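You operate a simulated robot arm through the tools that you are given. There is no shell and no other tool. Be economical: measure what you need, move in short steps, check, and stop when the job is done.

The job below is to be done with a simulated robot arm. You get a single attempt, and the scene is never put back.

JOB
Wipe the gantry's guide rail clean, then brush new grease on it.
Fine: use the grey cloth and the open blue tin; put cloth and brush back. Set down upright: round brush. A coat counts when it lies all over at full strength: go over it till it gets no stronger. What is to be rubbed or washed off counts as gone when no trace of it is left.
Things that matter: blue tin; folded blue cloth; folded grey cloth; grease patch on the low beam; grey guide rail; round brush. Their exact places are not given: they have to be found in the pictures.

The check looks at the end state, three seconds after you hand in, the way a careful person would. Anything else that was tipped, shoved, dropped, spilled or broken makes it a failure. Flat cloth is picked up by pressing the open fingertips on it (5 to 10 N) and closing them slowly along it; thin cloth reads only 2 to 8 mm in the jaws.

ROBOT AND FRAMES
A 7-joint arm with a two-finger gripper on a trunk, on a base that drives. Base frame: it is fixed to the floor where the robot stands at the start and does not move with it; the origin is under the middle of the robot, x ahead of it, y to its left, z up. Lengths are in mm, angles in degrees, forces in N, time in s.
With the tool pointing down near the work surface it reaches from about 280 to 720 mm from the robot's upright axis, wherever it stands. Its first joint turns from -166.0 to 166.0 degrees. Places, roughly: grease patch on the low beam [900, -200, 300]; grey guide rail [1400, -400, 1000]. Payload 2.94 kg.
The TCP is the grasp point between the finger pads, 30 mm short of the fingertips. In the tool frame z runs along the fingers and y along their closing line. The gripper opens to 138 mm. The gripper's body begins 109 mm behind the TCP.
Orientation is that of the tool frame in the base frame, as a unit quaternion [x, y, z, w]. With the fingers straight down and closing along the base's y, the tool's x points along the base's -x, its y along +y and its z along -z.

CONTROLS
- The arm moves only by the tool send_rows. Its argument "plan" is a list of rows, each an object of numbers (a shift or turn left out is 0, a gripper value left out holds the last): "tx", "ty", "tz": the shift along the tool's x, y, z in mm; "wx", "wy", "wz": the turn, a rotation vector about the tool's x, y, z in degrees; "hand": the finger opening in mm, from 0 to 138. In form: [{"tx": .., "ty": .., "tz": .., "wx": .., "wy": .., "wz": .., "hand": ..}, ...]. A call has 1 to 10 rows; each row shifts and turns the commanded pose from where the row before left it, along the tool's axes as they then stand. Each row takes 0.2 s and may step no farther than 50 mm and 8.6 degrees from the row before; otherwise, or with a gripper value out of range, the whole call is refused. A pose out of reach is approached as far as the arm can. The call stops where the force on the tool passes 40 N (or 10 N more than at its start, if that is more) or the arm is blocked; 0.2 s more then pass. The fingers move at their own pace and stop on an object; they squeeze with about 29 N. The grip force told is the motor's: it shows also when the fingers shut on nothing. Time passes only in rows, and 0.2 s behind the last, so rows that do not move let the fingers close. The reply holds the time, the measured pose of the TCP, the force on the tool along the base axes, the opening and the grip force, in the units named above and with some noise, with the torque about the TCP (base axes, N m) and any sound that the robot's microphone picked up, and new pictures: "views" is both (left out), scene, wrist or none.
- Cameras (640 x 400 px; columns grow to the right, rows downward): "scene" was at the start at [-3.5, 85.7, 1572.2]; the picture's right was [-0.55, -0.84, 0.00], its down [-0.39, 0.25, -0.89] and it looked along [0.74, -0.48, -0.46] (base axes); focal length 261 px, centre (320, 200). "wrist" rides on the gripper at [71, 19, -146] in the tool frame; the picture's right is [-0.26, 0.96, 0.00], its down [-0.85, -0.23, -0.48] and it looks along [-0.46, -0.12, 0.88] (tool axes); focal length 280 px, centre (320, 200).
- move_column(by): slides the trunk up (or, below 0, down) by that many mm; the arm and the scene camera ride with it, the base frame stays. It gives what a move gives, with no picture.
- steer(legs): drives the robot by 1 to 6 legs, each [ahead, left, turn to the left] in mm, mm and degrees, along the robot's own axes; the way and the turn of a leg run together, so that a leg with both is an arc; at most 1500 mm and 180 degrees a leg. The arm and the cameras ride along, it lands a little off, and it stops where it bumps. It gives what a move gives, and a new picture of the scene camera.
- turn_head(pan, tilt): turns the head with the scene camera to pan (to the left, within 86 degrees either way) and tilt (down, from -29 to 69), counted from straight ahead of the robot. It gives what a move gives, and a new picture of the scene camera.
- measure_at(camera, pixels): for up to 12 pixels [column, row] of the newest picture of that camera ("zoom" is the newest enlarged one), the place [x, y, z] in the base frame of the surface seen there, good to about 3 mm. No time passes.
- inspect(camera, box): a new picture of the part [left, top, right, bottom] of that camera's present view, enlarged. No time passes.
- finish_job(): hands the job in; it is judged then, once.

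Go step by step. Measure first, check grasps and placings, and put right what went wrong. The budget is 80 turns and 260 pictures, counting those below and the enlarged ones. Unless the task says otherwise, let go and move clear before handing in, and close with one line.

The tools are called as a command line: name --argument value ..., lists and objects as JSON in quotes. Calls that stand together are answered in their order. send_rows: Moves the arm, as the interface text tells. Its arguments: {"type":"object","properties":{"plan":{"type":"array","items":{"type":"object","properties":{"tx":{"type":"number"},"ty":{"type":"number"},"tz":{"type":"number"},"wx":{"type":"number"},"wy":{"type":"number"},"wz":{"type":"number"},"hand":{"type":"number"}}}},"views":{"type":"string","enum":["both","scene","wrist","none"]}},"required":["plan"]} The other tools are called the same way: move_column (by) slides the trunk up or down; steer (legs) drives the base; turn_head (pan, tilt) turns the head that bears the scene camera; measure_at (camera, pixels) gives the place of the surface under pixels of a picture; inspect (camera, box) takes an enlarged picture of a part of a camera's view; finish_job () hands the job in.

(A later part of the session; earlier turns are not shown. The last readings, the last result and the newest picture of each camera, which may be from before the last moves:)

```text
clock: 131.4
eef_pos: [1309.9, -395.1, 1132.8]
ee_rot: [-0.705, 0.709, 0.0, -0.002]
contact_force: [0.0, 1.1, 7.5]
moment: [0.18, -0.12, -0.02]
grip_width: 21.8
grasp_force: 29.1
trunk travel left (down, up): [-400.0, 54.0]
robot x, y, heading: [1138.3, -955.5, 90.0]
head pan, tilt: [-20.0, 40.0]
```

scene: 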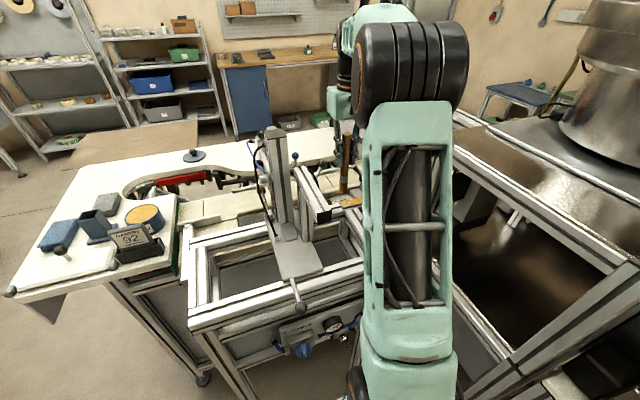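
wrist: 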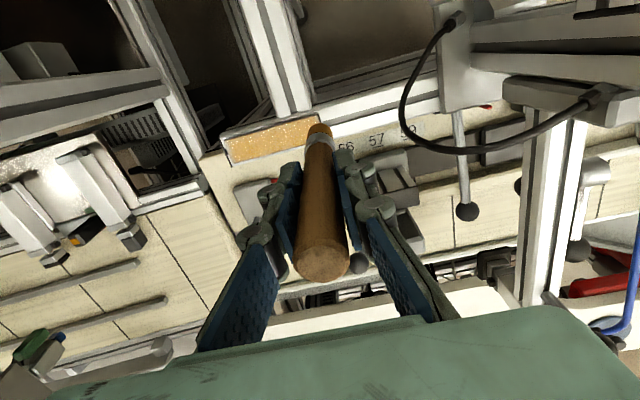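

send_rows --plan '[{"ty": -4, "tx": 5}, {"ty": -15}, {"ty": -15, "tx": -6}, {"ty": 15}, {"ty": 18, "tx": -6}, {"ty": -16}, {"ty": -16, "tx": -6}, {"ty": 16}, {"ty": 16, "tx": 6}, {"ty": -22}]' --views "none"

send_rows --plan '[{"ty": -22}, {"ty": -22}, {"ty": -22}, {"ty": -22}, {"tx": 8}, {"ty": 22}, {"ty": 22}, {"ty": 22}, {"ty": 22}, {"ty": 22}]' --views "none"

send_rows --plan '[{"tx": -4, "tz": 0.5}, {"ty": -22}, {"ty": -22}, {"ty": -22}, {"ty": -22}, {"ty": -24}, {"tx": 4}, {"tx": -12}, {}]' --views "both"

inspect --camera "wrist" --box '[240, 70, 460, 210]'

inspect --camera "scene" --box '[325, 170, 405, 220]'

```text
clock: 133.6
eef_pos: [1331.4, -389.0, 1130.9]
ee_rot: [-0.706, 0.708, -0.001, -0.002]
contact_force: [-0.1, 0.9, 4.2]
moment: [0.17, -0.08, -0.04]
grip_width: 21.9
grasp_force: 28.7
trunk travel left (down, up): [-400.0, 54.0]
robot x, y, heading: [1137.3, -949.7, 89.9]
head pan, tilt: [-20.0, 40.0]
```

```text
clock: 135.8
eef_pos: [1308.1, -398.2, 1130.6]
ee_rot: [-0.706, 0.709, -0.001, -0.003]
contact_force: [-0.1, 0.0, 0.9]
moment: [-0.01, 0.09, 0.01]
grip_width: 21.5
grasp_force: 29.2
trunk travel left (down, up): [-400.0, 54.0]
robot x, y, heading: [1141.3, -949.2, 89.7]
head pan, tilt: [-20.0, 40.0]
```

```text
clock: 137.8
eef_pos: [1422.0, -385.8, 1131.4]
ee_rot: [-0.705, 0.709, -0.002, -0.002]
contact_force: [1.2, -1.1, 2.8]
moment: [-0.19, -0.13, -0.02]
grip_width: 21.8
grasp_force: 28.5
trunk travel left (down, up): [-400.0, 54.0]
robot x, y, heading: [1137.8, -955.0, 90.0]
head pan, tilt: [-20.0, 40.0]
```

scene: 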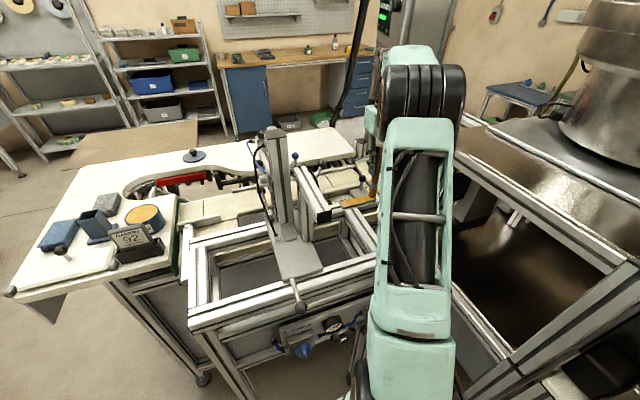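
wrist: 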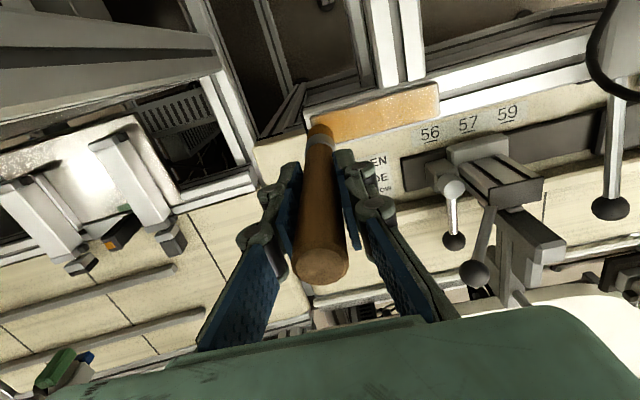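

```text
2.86 times, centred on (350, 140) of wrist
```

zoom: 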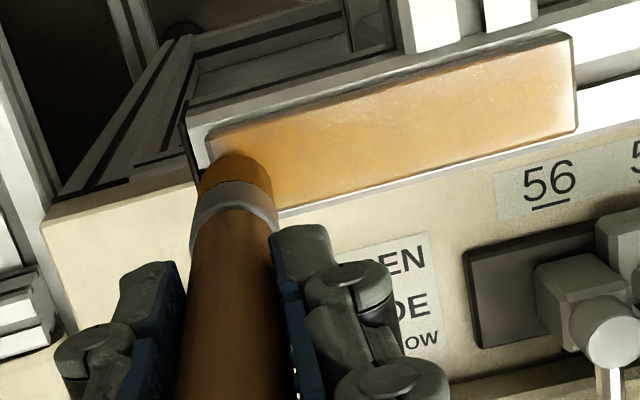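

```text
8.00 times, centred on (365, 195) of scene
```

zoom: 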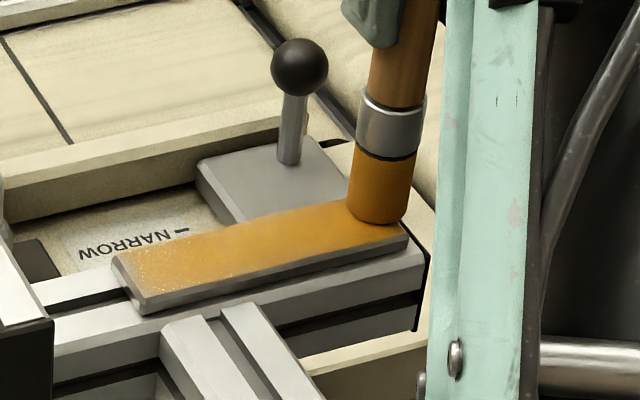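

Right part is full; the left end (x 1310–1345) is still speckled. I'll work there with firmer contact.

send_rows --plan '[{"ty": 25}, {"ty": 25}, {"ty": 25}, {"ty": 20}, {"tz": 0.8, "tx": 16}, {"ty": 15}, {}]' --views "none"

```text
clock: 139.4
eef_pos: [1310.8, -400.6, 1130.5]
ee_rot: [-0.706, 0.708, 0.0, -0.003]
contact_force: [0.7, 0.8, 4.4]
moment: [0.02, -0.03, -0.01]
grip_width: 21.9
grasp_force: 29.4
trunk travel left (down, up): [-400.0, 54.0]
robot x, y, heading: [1133.3, -947.7, 90.0]
head pan, tilt: [-20.0, 40.0]
```

send_rows --plan '[{"tz": 0.8}, {"ty": -18}, {"ty": -20}, {"ty": 20}, {"ty": 18, "tx": -4}, {"ty": -18}, {"ty": -20}, {"ty": 20}, {"ty": 18, "tx": -4}, {"ty": -20}]' --views "none"

send_rows --plan '[{"ty": -20}, {"ty": 20}, {"ty": 20, "tx": -4}, {"ty": -20}, {"ty": -20}, {"ty": 20}, {"ty": 20, "tx": -5}, {"ty": -20}, {"ty": -20}, {"ty": 20}]' --views "none"

send_rows --plan '[{"ty": 20}, {"tx": 6}, {"tx": 6}, {"tx": 6}, {"ty": -25}, {"ty": -25}, {"ty": -25}, {"ty": -25}, {"ty": -15}, {}]' --views "none"

inspect --camera "scene" --box '[325, 170, 405, 220]'

inspect --camera "wrist" --box '[240, 70, 460, 210]'

```text
clock: 141.6
eef_pos: [1332.5, -392.9, 1130.1]
ee_rot: [-0.706, 0.708, 0.0, -0.003]
contact_force: [-1.2, 0.1, 4.4]
moment: [0.11, 0.04, 0.0]
grip_width: 21.7
grasp_force: 28.6
trunk travel left (down, up): [-400.0, 54.0]
robot x, y, heading: [1137.0, -950.1, 89.8]
head pan, tilt: [-20.0, 40.0]
```

```text
clock: 143.8
eef_pos: [1330.7, -384.9, 1128.2]
ee_rot: [-0.705, 0.709, 0.0, -0.004]
contact_force: [-1.7, 0.3, 2.9]
moment: [-0.06, 0.15, 0.0]
grip_width: 21.6
grasp_force: 29.0
trunk travel left (down, up): [-400.0, 54.0]
robot x, y, heading: [1137.5, -952.4, 89.8]
head pan, tilt: [-20.0, 40.0]
```

```text
clock: 146.0
eef_pos: [1426.5, -402.0, 1129.3]
ee_rot: [-0.706, 0.708, -0.001, -0.002]
contact_force: [-0.3, 1.2, 3.6]
moment: [0.08, 0.15, -0.02]
grip_width: 21.4
grasp_force: 28.7
trunk travel left (down, up): [-400.0, 54.0]
robot x, y, heading: [1137.7, -949.4, 89.9]
head pan, tilt: [-20.0, 40.0]
```

```text
8.00 times, centred on (365, 195) of scene
```

zoom: 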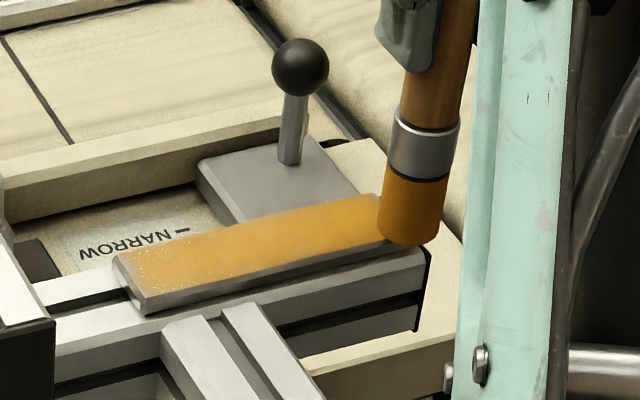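

```text
2.86 times, centred on (350, 140) of wrist
```

zoom: 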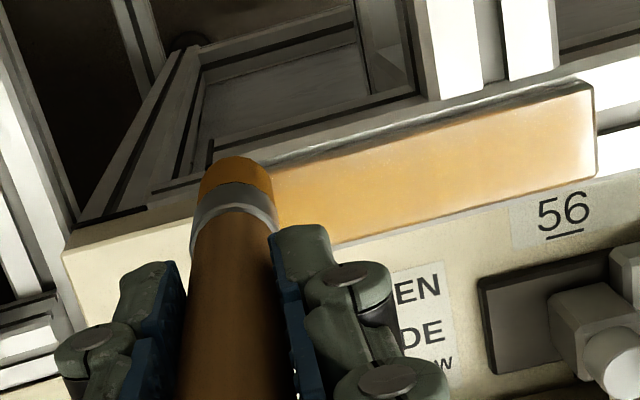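

inspect --camera "scene" --box '[336, 190, 380, 212]'

```text
14.55 times, centred on (358, 201) of scene
```

zoom: 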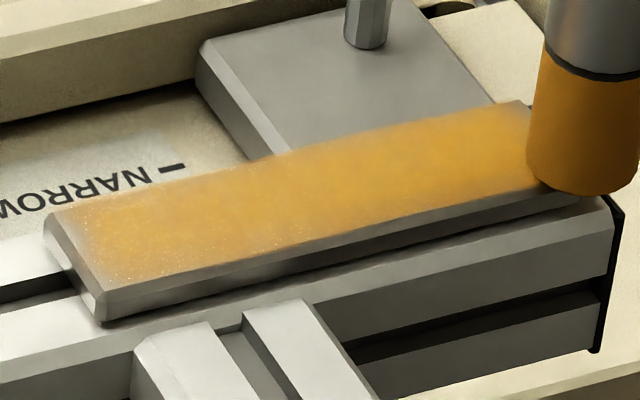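

Remaining fade is along the borders, mostly the left end and near edge. I'll run a border loop with the brush centre close to the edges.

send_rows --plan '[{"tx": 4, "tz": 0.5}, {"ty": 25}, {"ty": 25}, {"ty": 25}, {"ty": 25}, {"ty": 22}, {"tx": -8}, {"tx": -8}, {"tx": -8}, {"tx": -7}]' --views "none"

send_rows --plan '[{"tx": 8}, {"tx": 8}, {"tx": 8}, {"tx": 7, "ty": -6}, {"tx": -8}, {"tx": -8}, {"tx": -8}, {"tx": -7, "ty": -6}, {"tx": 10}, {"tx": 10}]' --views "none"

send_rows --plan '[{"tx": 10, "tz": 0.4}, {"tx": -10, "ty": -6}, {"tx": -10}, {"tx": -10}, {"ty": -24}, {"ty": -24}, {"ty": -24}, {"ty": -24}, {"ty": -10}, {}]' --views "none"

inspect --camera "scene" --box '[336, 190, 380, 212]'

```text
clock: 148.2
eef_pos: [1304.8, -375.6, 1129.3]
ee_rot: [-0.706, 0.708, -0.001, -0.002]
contact_force: [0.9, -1.9, 3.9]
moment: [-0.12, 0.0, 0.0]
grip_width: 21.5
grasp_force: 29.1
trunk travel left (down, up): [-400.0, 54.0]
robot x, y, heading: [1137.8, -952.9, 89.9]
head pan, tilt: [-20.0, 40.0]
```

```text
clock: 150.4
eef_pos: [1317.2, -395.4, 1128.2]
ee_rot: [-0.706, 0.708, -0.002, -0.002]
contact_force: [0.5, -0.1, 3.7]
moment: [0.0, 0.08, -0.04]
grip_width: 21.5
grasp_force: 28.9
trunk travel left (down, up): [-400.0, 54.0]
robot x, y, heading: [1140.1, -951.4, 89.9]
head pan, tilt: [-20.0, 40.0]
```

```text
clock: 152.6
eef_pos: [1428.0, -375.4, 1128.9]
ee_rot: [-0.706, 0.708, -0.001, -0.002]
contact_force: [-3.1, -0.9, 9.1]
moment: [-0.07, 0.34, -0.03]
grip_width: 21.5
grasp_force: 28.9
trunk travel left (down, up): [-400.0, 54.0]
robot x, y, heading: [1136.2, -947.9, 90.0]
head pan, tilt: [-20.0, 40.0]
```

```text
14.55 times, centred on (358, 201) of scene
```

zoom: 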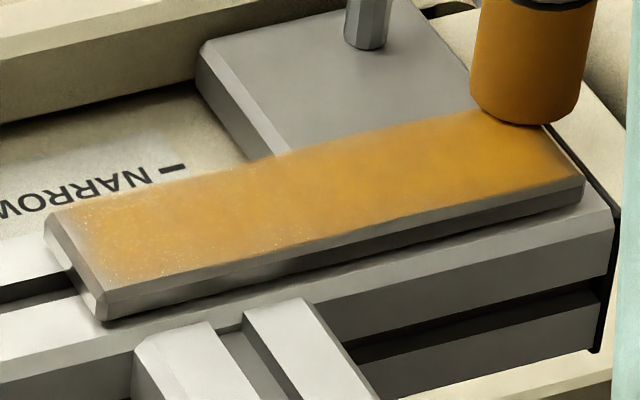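

Improving; the left end lags. Another focused set there.

send_rows --plan '[{"tx": 8, "ty": 25}, {"ty": 25}, {"ty": 25}, {"ty": 25}, {"ty": 22}, {"tx": 7}, {"tx": 7}, {"tx": 5, "ty": -3}, {"tx": -7}, {"tx": -7}]' --views "none"

send_rows --plan '[{"tx": -7, "ty": -3, "tz": 0.5}, {"tx": 7}, {"tx": 7}, {"tx": 7, "ty": -3}, {"tx": -7}, {"tx": -7}, {"tx": -7, "ty": -3}, {"tx": 7}, {"tx": 7}, {"tx": 7, "ty": -4}]' --views "none"

send_rows --plan '[{"tx": -7, "tz": 0.5}, {"tx": -7}, {"tx": -7, "ty": -4}, {"tx": 7}, {"tx": 7}, {"tx": 9, "ty": 10}, {"ty": 10}, {"tx": -10}, {"tx": -10}, {}]' --views "none"

send_rows --plan '[{"ty": -25}, {"ty": -25}, {"ty": -25}, {"ty": -25}, {}]' --views "none"

inspect --camera "scene" --box '[336, 190, 380, 212]'

```text
clock: 154.8
eef_pos: [1309.8, -388.1, 1128.6]
ee_rot: [-0.706, 0.709, -0.001, -0.002]
contact_force: [1.5, 0.0, 0.6]
moment: [-0.03, -0.07, 0.01]
grip_width: 21.4
grasp_force: 29.1
trunk travel left (down, up): [-400.0, 54.0]
robot x, y, heading: [1136.9, -950.6, 90.0]
head pan, tilt: [-20.0, 40.0]
```

```text
clock: 157.0
eef_pos: [1323.0, -402.7, 1129.0]
ee_rot: [-0.706, 0.708, -0.001, -0.003]
contact_force: [-1.5, 1.1, 6.7]
moment: [0.13, 0.13, 0.01]
grip_width: 21.2
grasp_force: 29.0
trunk travel left (down, up): [-400.0, 54.0]
robot x, y, heading: [1137.4, -953.2, 90.0]
head pan, tilt: [-20.0, 40.0]
```

```text
clock: 159.2
eef_pos: [1305.7, -385.0, 1128.2]
ee_rot: [-0.706, 0.709, 0.0, -0.003]
contact_force: [-0.8, -3.8, 8.7]
moment: [-0.37, 0.0, 0.01]
grip_width: 21.3
grasp_force: 28.8
trunk travel left (down, up): [-400.0, 54.0]
robot x, y, heading: [1135.9, -947.2, 89.9]
head pan, tilt: [-20.0, 40.0]
```

```text
clock: 160.4
eef_pos: [1408.7, -386.5, 1128.3]
ee_rot: [-0.706, 0.708, 0.0, -0.001]
contact_force: [-1.8, 0.5, 10.6]
moment: [0.08, 0.11, -0.03]
grip_width: 21.4
grasp_force: 28.9
trunk travel left (down, up): [-400.0, 54.0]
robot x, y, heading: [1139.8, -947.5, 89.8]
head pan, tilt: [-20.0, 40.0]
```

```text
14.55 times, centred on (358, 201) of scene
```

zoom: 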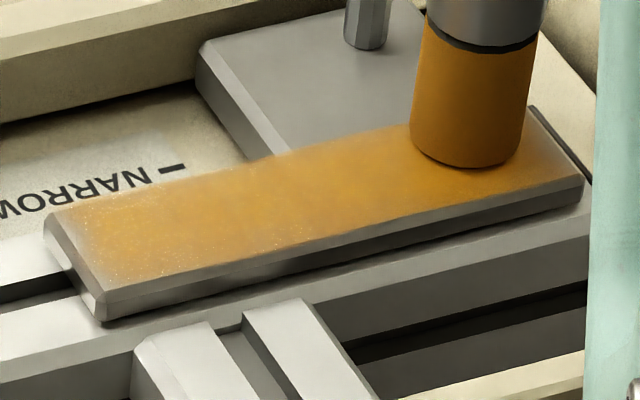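

Little change on the left, so the brush may be spent. Lifting to look at the whole rail, then I'll re-dip.

send_rows --plan '[{"tz": -25}, {"tz": -35, "tx": 30}, {"tz": -35, "tx": 30}, {"tz": -35, "tx": 30}, {"tx": 45}, {"tx": 40, "tz": -20}, {"tx": 30, "ty": 30}, {"ty": 40}, {}]'

inspect --camera "wrist" --box '[120, 150, 400, 330]'

inspect --camera "scene" --box '[336, 190, 380, 212]'

```text
clock: 162.4
eef_pos: [1336.0, -588.7, 1279.0]
ee_rot: [-0.705, 0.709, -0.001, -0.003]
contact_force: [0.6, 0.1, 0.2]
moment: [-0.02, 0.01, 0.02]
grip_width: 21.4
grasp_force: 29.2
trunk travel left (down, up): [-400.0, 54.0]
robot x, y, heading: [1135.2, -953.2, 89.8]
head pan, tilt: [-20.0, 40.0]
```

scene: 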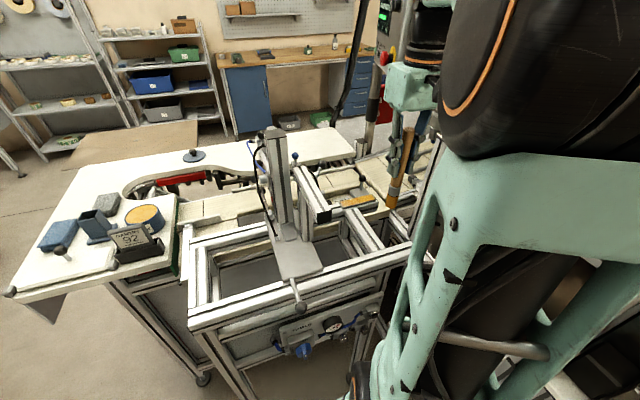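
wrist: 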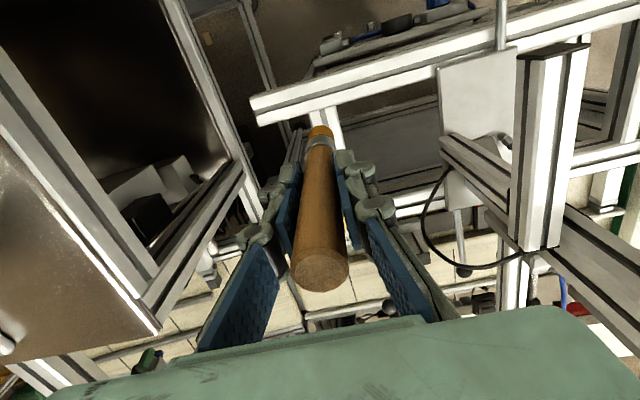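

```text
2.22 times, centred on (260, 240) of wrist
```

zoom: 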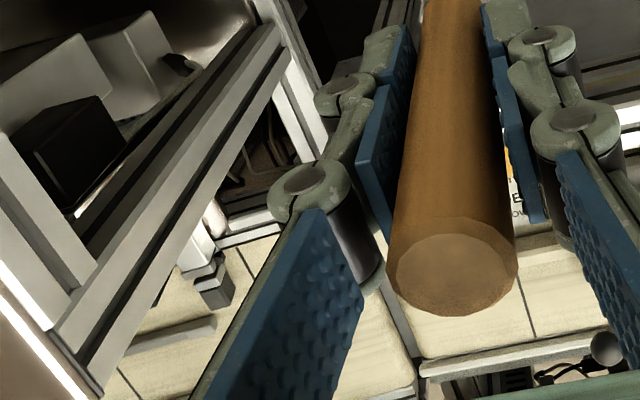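

```text
14.55 times, centred on (358, 201) of scene
```

zoom: 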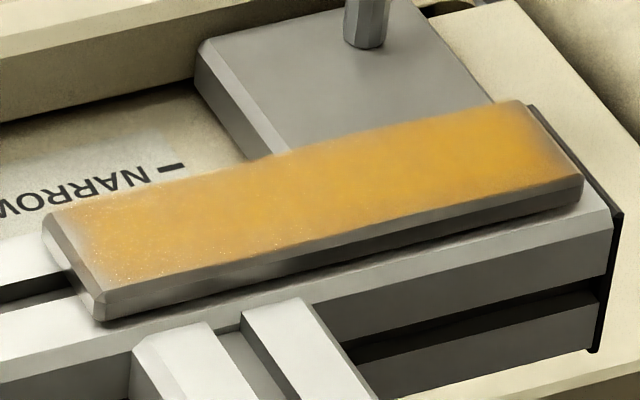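

Edges are still under full strength. Driving back to re-dip.

steer --legs '[[-68, 0, 0], [0, 595, 0], [303, 0, 0]]'

turn_head --pan 0 --tilt 50

inspect --camera "scene" --box '[340, 60, 500, 240]'

```text
clock: 170.3
eef_pos: [741.7, -352.8, 1278.9]
ee_rot: [-0.706, 0.708, -0.001, -0.003]
contact_force: [-0.7, 0.5, -0.5]
moment: [-0.03, -0.03, 0.01]
grip_width: 21.4
grasp_force: 28.9
trunk travel left (down, up): [-400.0, 54.0]
robot x, y, heading: [542.6, -715.4, 89.7]
head pan, tilt: [-20.0, 40.0]
```

scene: 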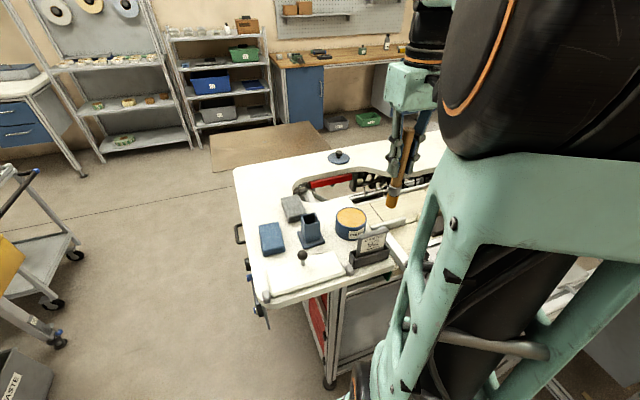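

```text
clock: 171.1
eef_pos: [743.9, -353.7, 1279.1]
ee_rot: [-0.707, 0.708, -0.002, -0.003]
contact_force: [0.0, 0.3, -0.6]
moment: [-0.01, 0.01, 0.04]
grip_width: 21.3
grasp_force: 29.1
trunk travel left (down, up): [-400.0, 54.0]
robot x, y, heading: [544.9, -718.2, 90.1]
head pan, tilt: [0.0, 50.0]
```

scene: 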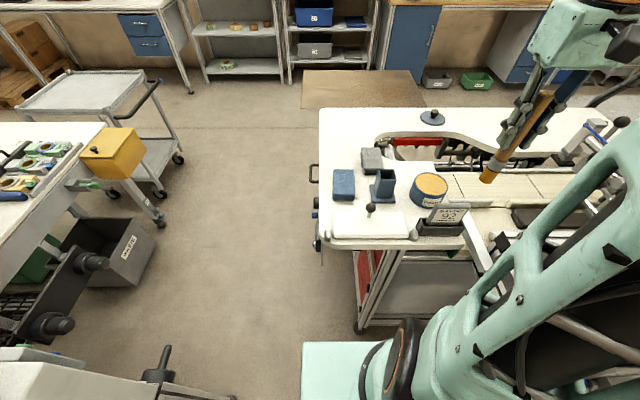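

```text
2.22 times, centred on (420, 150) of scene
```

zoom: 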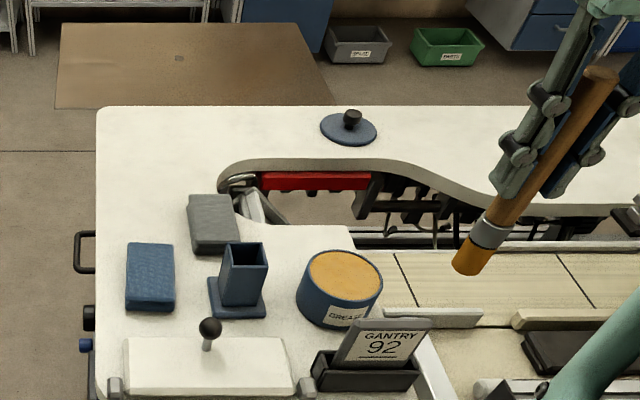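

send_rows --plan '[{"tx": -46, "ty": 7}, {"tx": -46, "ty": 8}, {"tx": -46, "ty": 7}, {"tz": 45}, {"tz": 45}, {"tz": 45}, {"tz": 10}, {"tz": 3}, {"tz": 2}, {}]' --views "none"

inspect --camera "scene" --box '[370, 120, 470, 240]'

```text
clock: 173.3
eef_pos: [719.5, -217.5, 1127.5]
ee_rot: [-0.707, 0.708, 0.0, -0.002]
contact_force: [0.3, -0.8, -0.1]
moment: [0.0, 0.01, -0.01]
grip_width: 21.6
grasp_force: 28.7
trunk travel left (down, up): [-400.0, 54.0]
robot x, y, heading: [540.2, -716.4, 90.0]
head pan, tilt: [0.0, 50.0]
```

```text
3.33 times, centred on (420, 180) of scene
```

zoom: 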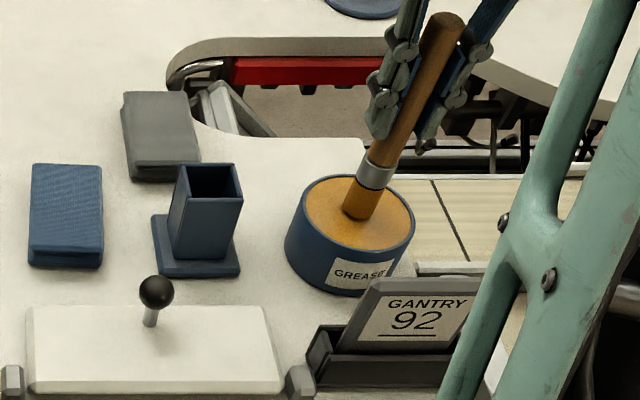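

send_rows --plan '[{"tz": 2}, {"tz": 2}, {"tz": 1}, {"ty": 5}, {"tx": 5}, {"ty": -8}, {"tx": -8}, {"ty": 4, "tx": 3}, {}]' --views "none"

```text
clock: 175.3
eef_pos: [719.5, -216.9, 1124.4]
ee_rot: [-0.707, 0.708, -0.001, -0.001]
contact_force: [3.0, 1.5, 11.7]
moment: [0.18, -0.34, 0.0]
grip_width: 21.6
grasp_force: 28.4
trunk travel left (down, up): [-400.0, 54.0]
robot x, y, heading: [544.0, -716.7, 90.2]
head pan, tilt: [0.0, 50.0]
```

Dipped with 11.7 N. Lifting and driving back to the rail.

send_rows --plan '[{"tz": -20}, {"tz": -45}, {"tz": -45}, {"tz": -40, "tx": 20}, {"tz": -20, "tx": 40}, {"tx": 50}, {"tx": 45}, {}]' --views "none"

steer --legs '[[-305, 0, 0], [0, -595, 0], [75, 0, 0]]'

turn_head --pan -20 --tilt 40

```text
clock: 177.1
eef_pos: [720.2, -370.5, 1289.8]
ee_rot: [-0.706, 0.708, -0.003, -0.008]
contact_force: [0.7, -0.7, -0.8]
moment: [0.03, 0.02, 0.03]
grip_width: 21.3
grasp_force: 29.4
trunk travel left (down, up): [-400.0, 54.0]
robot x, y, heading: [546.7, -718.6, 90.0]
head pan, tilt: [0.0, 50.0]
```

```text
clock: 185.0
eef_pos: [1303.2, -598.9, 1293.5]
ee_rot: [0.708, -0.706, 0.002, 0.003]
contact_force: [-0.5, 0.2, -0.4]
moment: [-0.06, 0.0, -0.02]
grip_width: 21.4
grasp_force: 29.4
trunk travel left (down, up): [-400.0, 54.0]
robot x, y, heading: [1130.9, -946.0, 90.1]
head pan, tilt: [0.0, 50.0]
```

scene: 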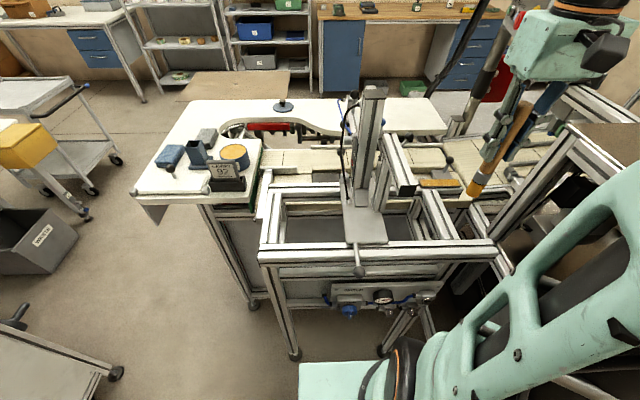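

```text
clock: 185.9
eef_pos: [1303.5, -599.5, 1293.6]
ee_rot: [0.708, -0.706, 0.001, 0.003]
contact_force: [0.1, -0.3, -0.6]
moment: [0.0, -0.01, 0.05]
grip_width: 21.3
grasp_force: 29.3
trunk travel left (down, up): [-400.0, 54.0]
robot x, y, heading: [1128.9, -944.5, 90.3]
head pan, tilt: [-20.0, 40.0]
```

scene: 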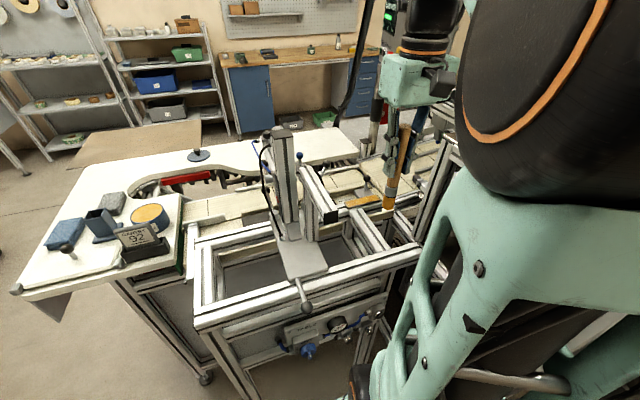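

send_rows --plan '[{"tx": -42, "ty": -11}, {"tx": -42}, {"tx": -42, "tz": 15}, {"tx": -42, "tz": 20}, {"tx": -42, "tz": 20}, {"tz": 40}, {"tz": 40}, {"tz": 25}, {}]' --views "none"

send_rows --plan '[{"tz": 3}, {"tz": 1.5}, {}]' --views "none"

```text
clock: 187.9
eef_pos: [1312.6, -389.6, 1132.0]
ee_rot: [0.708, -0.706, 0.001, 0.004]
contact_force: [-0.6, -0.8, -0.9]
moment: [0.01, 0.02, -0.01]
grip_width: 21.6
grasp_force: 28.9
trunk travel left (down, up): [-400.0, 54.0]
robot x, y, heading: [1129.7, -948.7, 90.2]
head pan, tilt: [-20.0, 40.0]
```

```text
clock: 188.7
eef_pos: [1312.8, -390.1, 1128.9]
ee_rot: [0.709, -0.705, 0.001, 0.004]
contact_force: [-0.1, 0.1, -0.8]
moment: [0.01, -0.05, 0.02]
grip_width: 21.3
grasp_force: 28.4
trunk travel left (down, up): [-400.0, 54.0]
robot x, y, heading: [1127.5, -946.2, 90.4]
head pan, tilt: [-20.0, 40.0]
```

send_rows --plan '[{"tz": 1}, {"tz": 1}, {"tz": 1}, {}]' --views "none"

```text
clock: 189.7
eef_pos: [1312.4, -390.8, 1127.0]
ee_rot: [0.708, -0.706, 0.0, 0.002]
contact_force: [-0.1, 0.8, 11.2]
moment: [0.17, 0.02, 0.02]
grip_width: 21.6
grasp_force: 29.2
trunk travel left (down, up): [-400.0, 54.0]
robot x, y, heading: [1127.6, -946.1, 90.3]
head pan, tilt: [-20.0, 40.0]
```

Good contact. Work the left end first, then all lanes.

send_rows --plan '[{"tx": 7, "ty": 3}, {"tx": 6}, {"tx": -9}, {"tx": -9}, {"tx": -8, "ty": -6}, {"tx": 9}, {"tx": 9}, {"tx": 8, "ty": -6}, {"tx": -9}, {"tx": -9}]' --views "none"

send_rows --plan '[{"tx": -8, "ty": -6}, {"tx": 9}, {"tx": 9}, {"tx": 8}, {"ty": 18}, {"ty": -24}, {"ty": -24}, {"ty": -24}, {"ty": -24}, {"ty": -22}]' --views "none"

send_rows --plan '[{"tx": -9, "tz": 0.3}, {"tx": -9}, {"tx": -8}, {"ty": 24}, {"ty": 24}, {"ty": 24}, {"ty": 24}, {"ty": 22}, {"tx": 9}, {"ty": -24}]' --views "none"

send_rows --plan '[{"ty": -24}, {"ty": -24}, {"ty": -24}, {"ty": -22}, {"tx": 9}, {"ty": 24}, {"ty": 24}, {"ty": 24}, {"ty": 24}, {"ty": 22}]' --views "none"

send_rows --plan '[{"ty": -24}, {"ty": -24}, {"ty": -24}, {"ty": -24}, {"ty": -20}, {}]' --views "none"

inspect --camera "scene" --box '[338, 189, 382, 211]'

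```text
clock: 191.9
eef_pos: [1322.3, -389.1, 1125.9]
ee_rot: [0.708, -0.707, 0.002, 0.002]
contact_force: [0.7, -5.7, 15.2]
moment: [-0.62, -0.12, -0.01]
grip_width: 21.5
grasp_force: 28.8
trunk travel left (down, up): [-400.0, 54.0]
robot x, y, heading: [1128.3, -947.2, 90.3]
head pan, tilt: [-20.0, 40.0]
```

```text
clock: 194.1
eef_pos: [1428.9, -403.2, 1125.2]
ee_rot: [0.708, -0.707, 0.001, 0.002]
contact_force: [-2.4, 0.7, 12.1]
moment: [0.13, 0.2, 0.04]
grip_width: 21.4
grasp_force: 29.2
trunk travel left (down, up): [-400.0, 54.0]
robot x, y, heading: [1126.8, -945.5, 90.2]
head pan, tilt: [-20.0, 40.0]
```

```text
clock: 196.3
eef_pos: [1332.6, -387.5, 1124.8]
ee_rot: [0.709, -0.706, 0.002, 0.003]
contact_force: [-1.6, 0.5, 7.6]
moment: [0.15, 0.11, 0.01]
grip_width: 21.5
grasp_force: 28.7
trunk travel left (down, up): [-400.0, 54.0]
robot x, y, heading: [1124.6, -945.2, 90.6]
head pan, tilt: [-20.0, 40.0]
```

```text
clock: 198.5
eef_pos: [1308.2, -396.3, 1124.6]
ee_rot: [0.709, -0.705, 0.002, 0.004]
contact_force: [-0.7, -1.2, 3.3]
moment: [-0.04, 0.06, 0.01]
grip_width: 21.6
grasp_force: 29.4
trunk travel left (down, up): [-400.0, 54.0]
robot x, y, heading: [1128.4, -946.3, 90.3]
head pan, tilt: [-20.0, 40.0]
```

```text
clock: 199.9
eef_pos: [1425.8, -395.4, 1124.8]
ee_rot: [0.708, -0.706, 0.002, 0.004]
contact_force: [-0.7, -0.4, 4.5]
moment: [0.11, 0.04, 0.03]
grip_width: 21.4
grasp_force: 29.2
trunk travel left (down, up): [-400.0, 54.0]
robot x, y, heading: [1130.4, -948.3, 90.3]
head pan, tilt: [-20.0, 40.0]
```

```text
14.55 times, centred on (360, 200) of scene
```

zoom: 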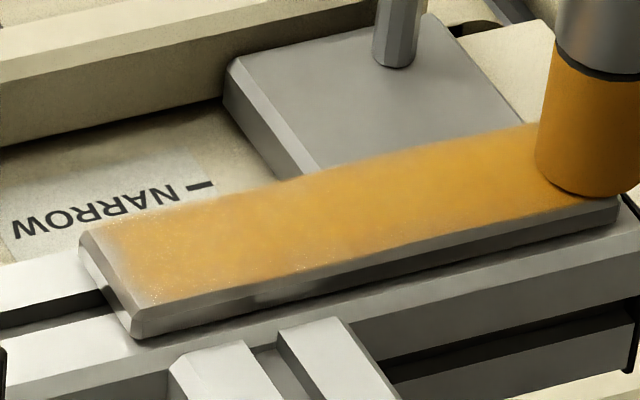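

Stronger now. One more round on the left end and both long edges, then compare.

send_rows --plan '[{"tz": 0.8, "tx": 10}, {"ty": 25}, {"ty": 25}, {"ty": 25}, {"ty": 25}, {"ty": 25}, {"tx": -9}, {"tx": -9}, {"tx": -9}, {"tx": -6}]' --views "none"

send_rows --plan '[{"ty": -5}, {"tx": 11}, {"tx": 11}, {"tx": 11, "ty": -5}, {"tx": -11}, {"tx": -11}, {"tx": -11, "ty": -6}, {"tx": 11}, {"tx": 11}, {"tx": 11, "ty": -6}]' --views "none"

send_rows --plan '[{"tz": 0.5, "tx": -11}, {"tx": -11}, {"tx": -11, "ty": 16}, {"ty": -24}, {"ty": -24}, {"ty": -24}, {"ty": -24}, {"ty": -22}, {"tx": 6}, {"ty": 24}]' --views "none"

send_rows --plan '[{"ty": 24}, {"ty": 24}, {"ty": 24}, {"ty": 24}, {"tx": 10}, {"ty": -24}, {"ty": -24}, {"ty": -24}, {"ty": -24}, {"ty": -4}]' --views "none"

inspect --camera "scene" --box '[338, 189, 382, 211]'

inspect --camera "wrist" --box '[240, 70, 460, 210]'

```text
clock: 202.1
eef_pos: [1301.3, -373.3, 1125.2]
ee_rot: [0.708, -0.706, 0.002, 0.003]
contact_force: [-0.3, -2.0, 5.3]
moment: [-0.23, -0.07, -0.01]
grip_width: 21.5
grasp_force: 29.5
trunk travel left (down, up): [-400.0, 54.0]
robot x, y, heading: [1130.5, -945.6, 90.4]
head pan, tilt: [-20.0, 40.0]
```

```text
clock: 204.3
eef_pos: [1324.1, -406.1, 1125.7]
ee_rot: [0.708, -0.706, 0.002, 0.004]
contact_force: [-0.2, 0.2, 5.8]
moment: [0.12, 0.04, 0.01]
grip_width: 21.4
grasp_force: 28.7
trunk travel left (down, up): [-400.0, 54.0]
robot x, y, heading: [1128.4, -948.0, 90.2]
head pan, tilt: [-20.0, 40.0]
```

```text
clock: 206.5
eef_pos: [1402.2, -380.1, 1123.6]
ee_rot: [0.708, -0.706, 0.002, 0.003]
contact_force: [1.8, -1.5, 13.3]
moment: [-0.12, -0.07, 0.01]
grip_width: 21.6
grasp_force: 29.0
trunk travel left (down, up): [-400.0, 54.0]
robot x, y, heading: [1129.4, -947.5, 90.3]
head pan, tilt: [-20.0, 40.0]
```

```text
clock: 208.7
eef_pos: [1405.1, -389.4, 1123.5]
ee_rot: [0.709, -0.705, 0.001, 0.004]
contact_force: [-2.3, -0.2, 7.3]
moment: [0.05, 0.19, 0.0]
grip_width: 21.5
grasp_force: 29.0
trunk travel left (down, up): [-400.0, 54.0]
robot x, y, heading: [1126.4, -948.0, 90.4]
head pan, tilt: [-20.0, 40.0]
```

```text
14.55 times, centred on (360, 200) of scene
```

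zoom: 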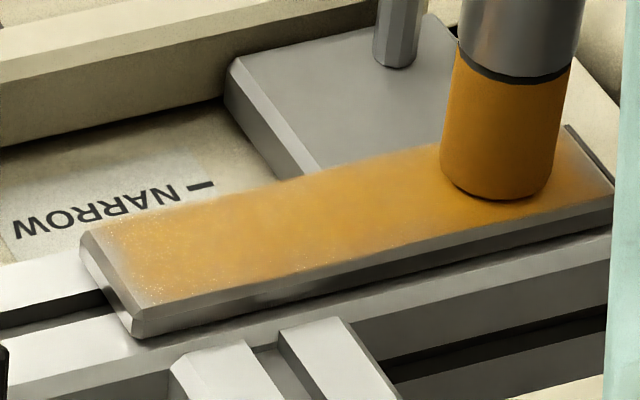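

```text
2.86 times, centred on (350, 140) of wrist
```

zoom: 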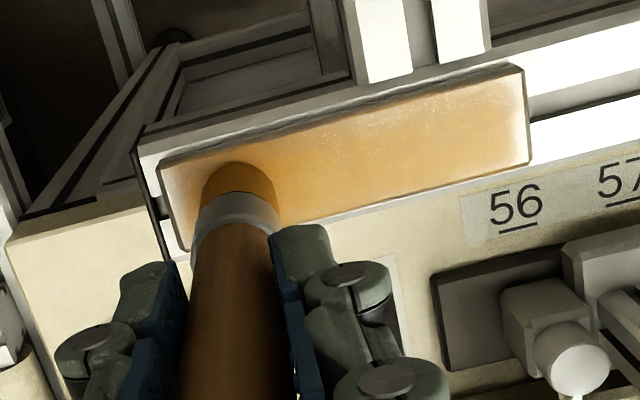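

Both ends now look alike with a soft rim. One more full round, then compare whether it gets stronger.

send_rows --plan '[{"ty": -22}, {"ty": -6, "tx": 10}, {"tx": -10}, {"tx": -10}, {"tx": -6}, {"ty": 5}, {"tx": 10}, {"tx": 10}, {"tx": 8}, {"ty": 24}]' --views "none"

send_rows --plan '[{"ty": 24, "tz": 0.5}, {"ty": 24}, {"ty": 24}, {"ty": 24}, {"tx": -6}, {"ty": -24}, {"ty": -24}, {"ty": -24}, {"ty": -24}, {"ty": -22}]' --views "none"

send_rows --plan '[{"tx": -7}, {"ty": 24}, {"ty": 24}, {"ty": 24}, {"ty": 24}, {"ty": 25}, {"tx": -8}, {"ty": -24}, {"ty": -24}, {"ty": -24}]' --views "none"

send_rows --plan '[{"ty": -24}, {"ty": -24}, {"tx": -5, "tz": 0.5}, {"ty": 24}, {"ty": 24}, {"ty": 24}, {"ty": 24}, {"ty": 26}, {"tx": 12}, {"tx": 12}]' --views "none"

send_rows --plan '[{"ty": -4}, {"tx": -12}, {"tx": -12}, {"ty": -4}, {"tx": 12}, {"tx": 12}, {"ty": -24}, {"ty": -24}, {"ty": -24}, {}]' --views "none"

inspect --camera "scene" --box '[338, 189, 382, 211]'

inspect --camera "wrist" --box '[240, 70, 460, 210]'

```text
clock: 210.9
eef_pos: [1402.3, -399.9, 1124.3]
ee_rot: [0.709, -0.705, 0.002, 0.003]
contact_force: [-1.0, -0.5, 3.2]
moment: [0.03, 0.13, 0.0]
grip_width: 21.4
grasp_force: 28.7
trunk travel left (down, up): [-400.0, 54.0]
robot x, y, heading: [1124.8, -944.7, 90.4]
head pan, tilt: [-20.0, 40.0]
```

```text
clock: 213.1
eef_pos: [1426.4, -393.9, 1122.8]
ee_rot: [0.708, -0.706, 0.002, 0.004]
contact_force: [-0.3, -1.0, 0.9]
moment: [0.09, -0.05, 0.01]
grip_width: 21.4
grasp_force: 28.6
trunk travel left (down, up): [-400.0, 54.0]
robot x, y, heading: [1131.4, -942.8, 90.1]
head pan, tilt: [-20.0, 40.0]
```

```text
clock: 215.3
eef_pos: [1378.1, -379.1, 1122.5]
ee_rot: [0.708, -0.706, 0.001, 0.004]
contact_force: [0.6, 0.1, 0.4]
moment: [0.02, -0.08, 0.0]
grip_width: 21.5
grasp_force: 28.7
trunk travel left (down, up): [-400.0, 54.0]
robot x, y, heading: [1127.3, -943.3, 90.2]
head pan, tilt: [-20.0, 40.0]
```

```text
clock: 217.5
eef_pos: [1302.8, -398.7, 1123.3]
ee_rot: [0.708, -0.706, 0.001, 0.004]
contact_force: [-0.6, 0.5, 5.8]
moment: [0.09, 0.08, 0.01]
grip_width: 21.5
grasp_force: 29.8
trunk travel left (down, up): [-400.0, 54.0]
robot x, y, heading: [1129.7, -946.1, 90.2]
head pan, tilt: [-20.0, 40.0]
```

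```text
clock: 219.7
eef_pos: [1383.7, -399.0, 1123.8]
ee_rot: [0.708, -0.706, 0.001, 0.003]
contact_force: [-1.2, 0.2, 6.7]
moment: [0.0, 0.06, -0.01]
grip_width: 21.5
grasp_force: 29.1
trunk travel left (down, up): [-400.0, 54.0]
robot x, y, heading: [1131.3, -948.9, 90.4]
head pan, tilt: [-20.0, 40.0]
```

```text
14.55 times, centred on (360, 200) of scene
```

zoom: 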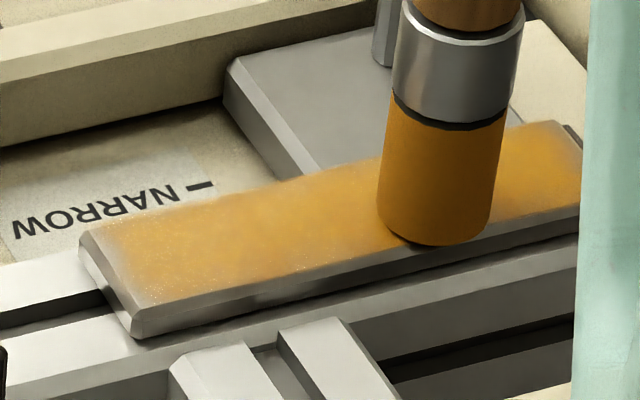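

```text
2.86 times, centred on (350, 140) of wrist
```

zoom: 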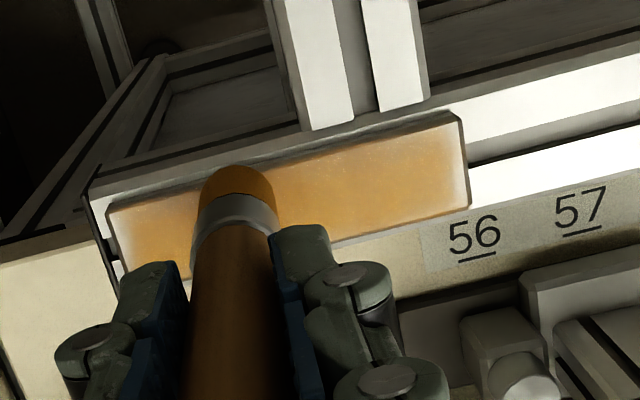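

Nearly saturated; a few passes had low force (<1 N). One last full round with firmer pressure, then compare.

send_rows --plan '[{"tz": 0.6}, {"ty": 24, "tx": 4}, {"ty": 24}, {"ty": 24}, {"ty": 8}, {"tx": -8}, {"ty": -24, "tz": 0.4}, {"ty": -24}, {"ty": -24}, {"ty": -24}]' --views "none"

send_rows --plan '[{"ty": -26, "tz": 0.4}, {"tx": -8}, {"ty": 24}, {"ty": 24}, {"ty": 24}, {"ty": 24}, {"ty": 26}, {"tx": -9, "tz": 0.4}, {"ty": -24}, {"ty": -24}]' --views "none"

send_rows --plan '[{"ty": -24, "tz": 0.3}, {"ty": -24}, {"ty": -24}, {"tx": 9}, {"tx": 9}, {"tx": 8}, {"ty": 4}, {"tx": -9}, {"tx": -9, "ty": 24}, {"ty": 24}]' --views "none"

send_rows --plan '[{"ty": 24, "tz": 0.3}, {"ty": 24}, {"ty": 22}, {"tx": 9}, {"tx": 9, "ty": -4}, {"tx": -9}, {"tx": -9}, {"tx": -9}, {"tx": 9, "ty": -4}, {}]' --views "none"

send_rows --plan '[{"tz": -25}, {"tz": -35}, {"tz": -35, "tx": 30}, {"tz": -35, "tx": 30}, {"tx": 45, "ty": -15}, {"tx": 45, "tz": -20}, {"tx": 40}, {}]' --views "none"

inspect --camera "scene" --box '[338, 189, 382, 211]'

```text
clock: 221.9
eef_pos: [1399.8, -394.6, 1123.2]
ee_rot: [0.708, -0.706, 0.0, 0.003]
contact_force: [-0.9, 0.3, 7.3]
moment: [0.09, 0.06, 0.03]
grip_width: 21.3
grasp_force: 29.5
trunk travel left (down, up): [-400.0, 54.0]
robot x, y, heading: [1129.4, -945.5, 90.3]
head pan, tilt: [-20.0, 40.0]
```

```text
clock: 224.1
eef_pos: [1348.8, -377.8, 1122.0]
ee_rot: [0.708, -0.706, 0.0, 0.003]
contact_force: [-3.6, 0.5, 16.0]
moment: [0.09, 0.24, -0.01]
grip_width: 21.5
grasp_force: 28.9
trunk travel left (down, up): [-400.0, 54.0]
robot x, y, heading: [1123.2, -944.0, 90.3]
head pan, tilt: [-20.0, 40.0]
```

```text
clock: 226.3
eef_pos: [1368.6, -386.0, 1120.8]
ee_rot: [0.708, -0.706, 0.0, 0.003]
contact_force: [3.5, 0.3, 17.2]
moment: [0.0, -0.24, -0.03]
grip_width: 21.5
grasp_force: 29.0
trunk travel left (down, up): [-400.0, 54.0]
robot x, y, heading: [1127.4, -949.8, 90.3]
head pan, tilt: [-20.0, 40.0]
```

```text
clock: 228.5
eef_pos: [1306.3, -384.7, 1121.4]
ee_rot: [0.709, -0.705, 0.0, 0.002]
contact_force: [-1.1, 3.8, 13.3]
moment: [0.54, 0.19, 0.04]
grip_width: 21.6
grasp_force: 29.5
trunk travel left (down, up): [-400.0, 54.0]
robot x, y, heading: [1128.0, -946.3, 90.0]
head pan, tilt: [-20.0, 40.0]
```

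```text
clock: 230.3
eef_pos: [1325.4, -574.6, 1269.5]
ee_rot: [0.708, -0.706, 0.001, 0.005]
contact_force: [-0.3, -0.6, -0.6]
moment: [0.0, 0.04, 0.02]
grip_width: 21.4
grasp_force: 29.1
trunk travel left (down, up): [-400.0, 54.0]
robot x, y, heading: [1130.1, -946.9, 90.2]
head pan, tilt: [-20.0, 40.0]
```

```text
14.55 times, centred on (360, 200) of scene
```

zoom: 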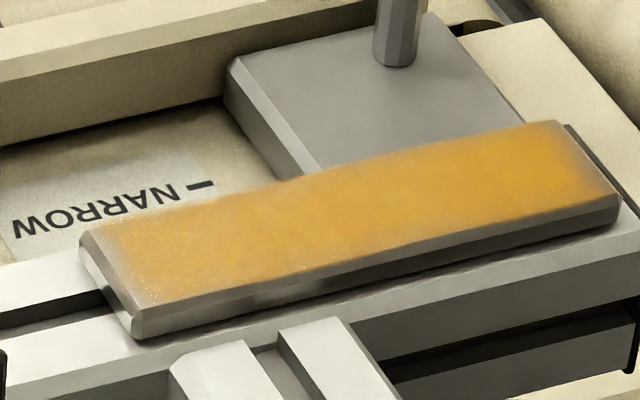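

Coat is uniform and no longer gets stronger. Now returning the brush to its holder.

steer --legs '[[-85, 0, -0.2], [0, 588, 0], [315, 0, 0]]'

turn_head --pan 0 --tilt 50

```text
clock: 238.3
eef_pos: [742.1, -344.1, 1269.3]
ee_rot: [-0.707, 0.707, -0.002, -0.004]
contact_force: [0.2, 0.5, 0.1]
moment: [-0.03, 0.0, 0.0]
grip_width: 21.6
grasp_force: 29.2
trunk travel left (down, up): [-400.0, 54.0]
robot x, y, heading: [541.6, -718.5, 89.8]
head pan, tilt: [-20.0, 40.0]
```

scene: 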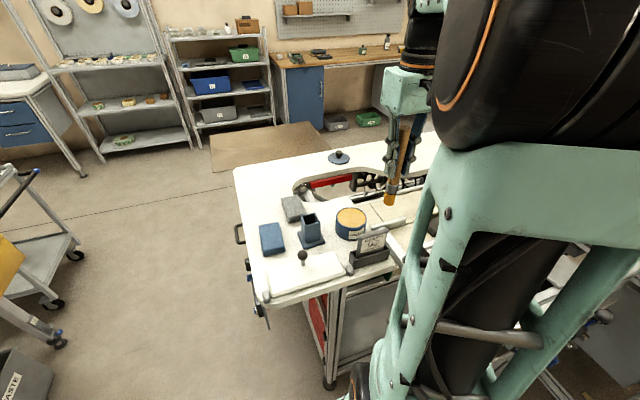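

```text
clock: 239.1
eef_pos: [741.3, -344.2, 1270.6]
ee_rot: [-0.707, 0.708, 0.0, -0.003]
contact_force: [-0.7, -0.5, -0.8]
moment: [-0.01, -0.03, 0.01]
grip_width: 21.1
grasp_force: 28.6
trunk travel left (down, up): [-400.0, 54.0]
robot x, y, heading: [544.7, -714.0, 89.8]
head pan, tilt: [0.0, 50.0]
```

scene: 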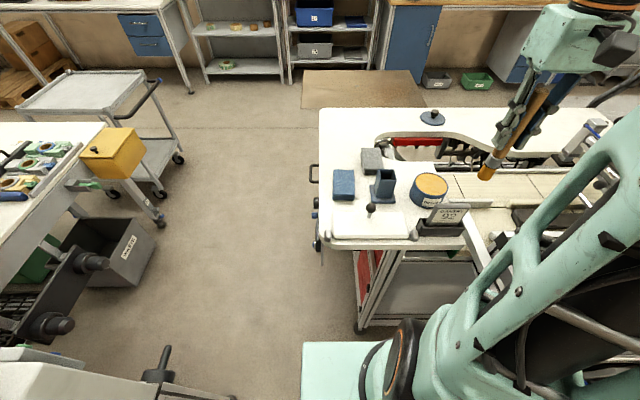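

send_rows --plan '[{"tx": -27.6, "ty": 30.2}, {"tx": -27.6, "ty": 30.2}, {"tx": -27.6, "ty": 30.2}, {"tx": -27.6, "ty": 30.2}, {"tx": -27.6, "ty": 30.2}, {"tz": 40}, {"tz": 40}, {}]'

inspect --camera "scene" --box '[350, 110, 420, 210]'

inspect --camera "wrist" --box '[250, 70, 400, 180]'

```text
clock: 240.9
eef_pos: [591.8, -207.9, 1189.7]
ee_rot: [-0.707, 0.707, -0.002, -0.004]
contact_force: [0.6, 0.4, -0.6]
moment: [0.02, 0.02, 0.01]
grip_width: 21.6
grasp_force: 28.6
trunk travel left (down, up): [-400.0, 54.0]
robot x, y, heading: [543.7, -717.8, 90.2]
head pan, tilt: [0.0, 50.0]
```

scene: 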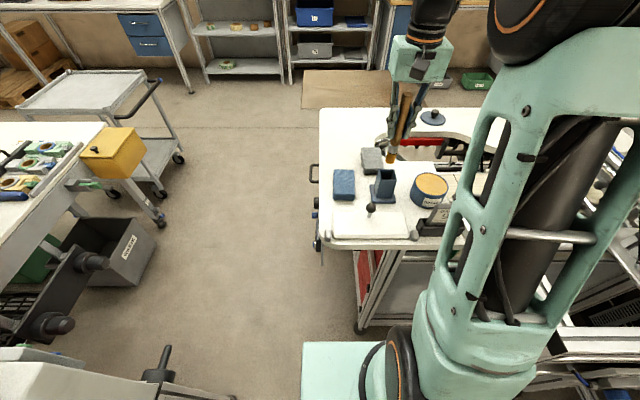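
wrist: 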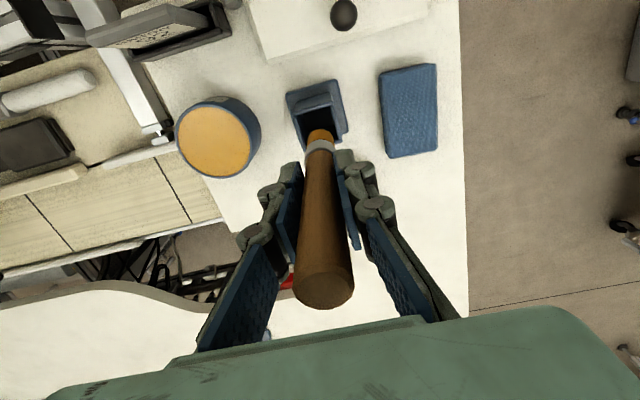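

```text
4.00 times, centred on (385, 160) of scene
```

zoom: 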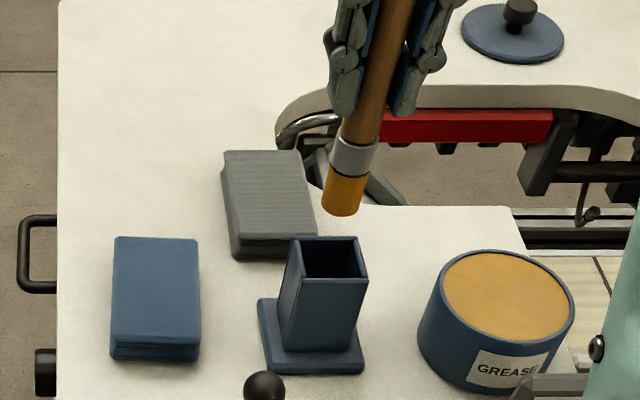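

```text
3.64 times, centred on (325, 125) of wrist
```

zoom: 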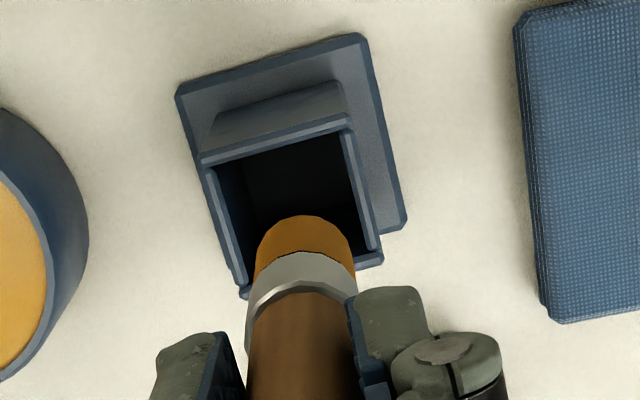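

measure_at --camera "zoom" --pixels '[[203, 163], [348, 122], [376, 248], [242, 293], [305, 222], [262, 245], [350, 245], [305, 262], [255, 300], [350, 290]]'

measure_at --camera "scene" --pixels '[[391, 162], [388, 160], [394, 161], [397, 130], [402, 112]]'

```text
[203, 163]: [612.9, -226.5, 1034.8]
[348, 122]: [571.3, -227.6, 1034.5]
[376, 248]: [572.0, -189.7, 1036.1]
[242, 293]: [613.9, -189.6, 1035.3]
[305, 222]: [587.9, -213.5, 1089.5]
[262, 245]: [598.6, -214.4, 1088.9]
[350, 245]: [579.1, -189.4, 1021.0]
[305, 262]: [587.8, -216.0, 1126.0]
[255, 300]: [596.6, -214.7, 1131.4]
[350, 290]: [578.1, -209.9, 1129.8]
```

```text
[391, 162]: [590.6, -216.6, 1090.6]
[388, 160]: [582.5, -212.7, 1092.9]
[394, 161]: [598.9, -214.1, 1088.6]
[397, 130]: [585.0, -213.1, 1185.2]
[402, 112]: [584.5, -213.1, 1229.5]
```

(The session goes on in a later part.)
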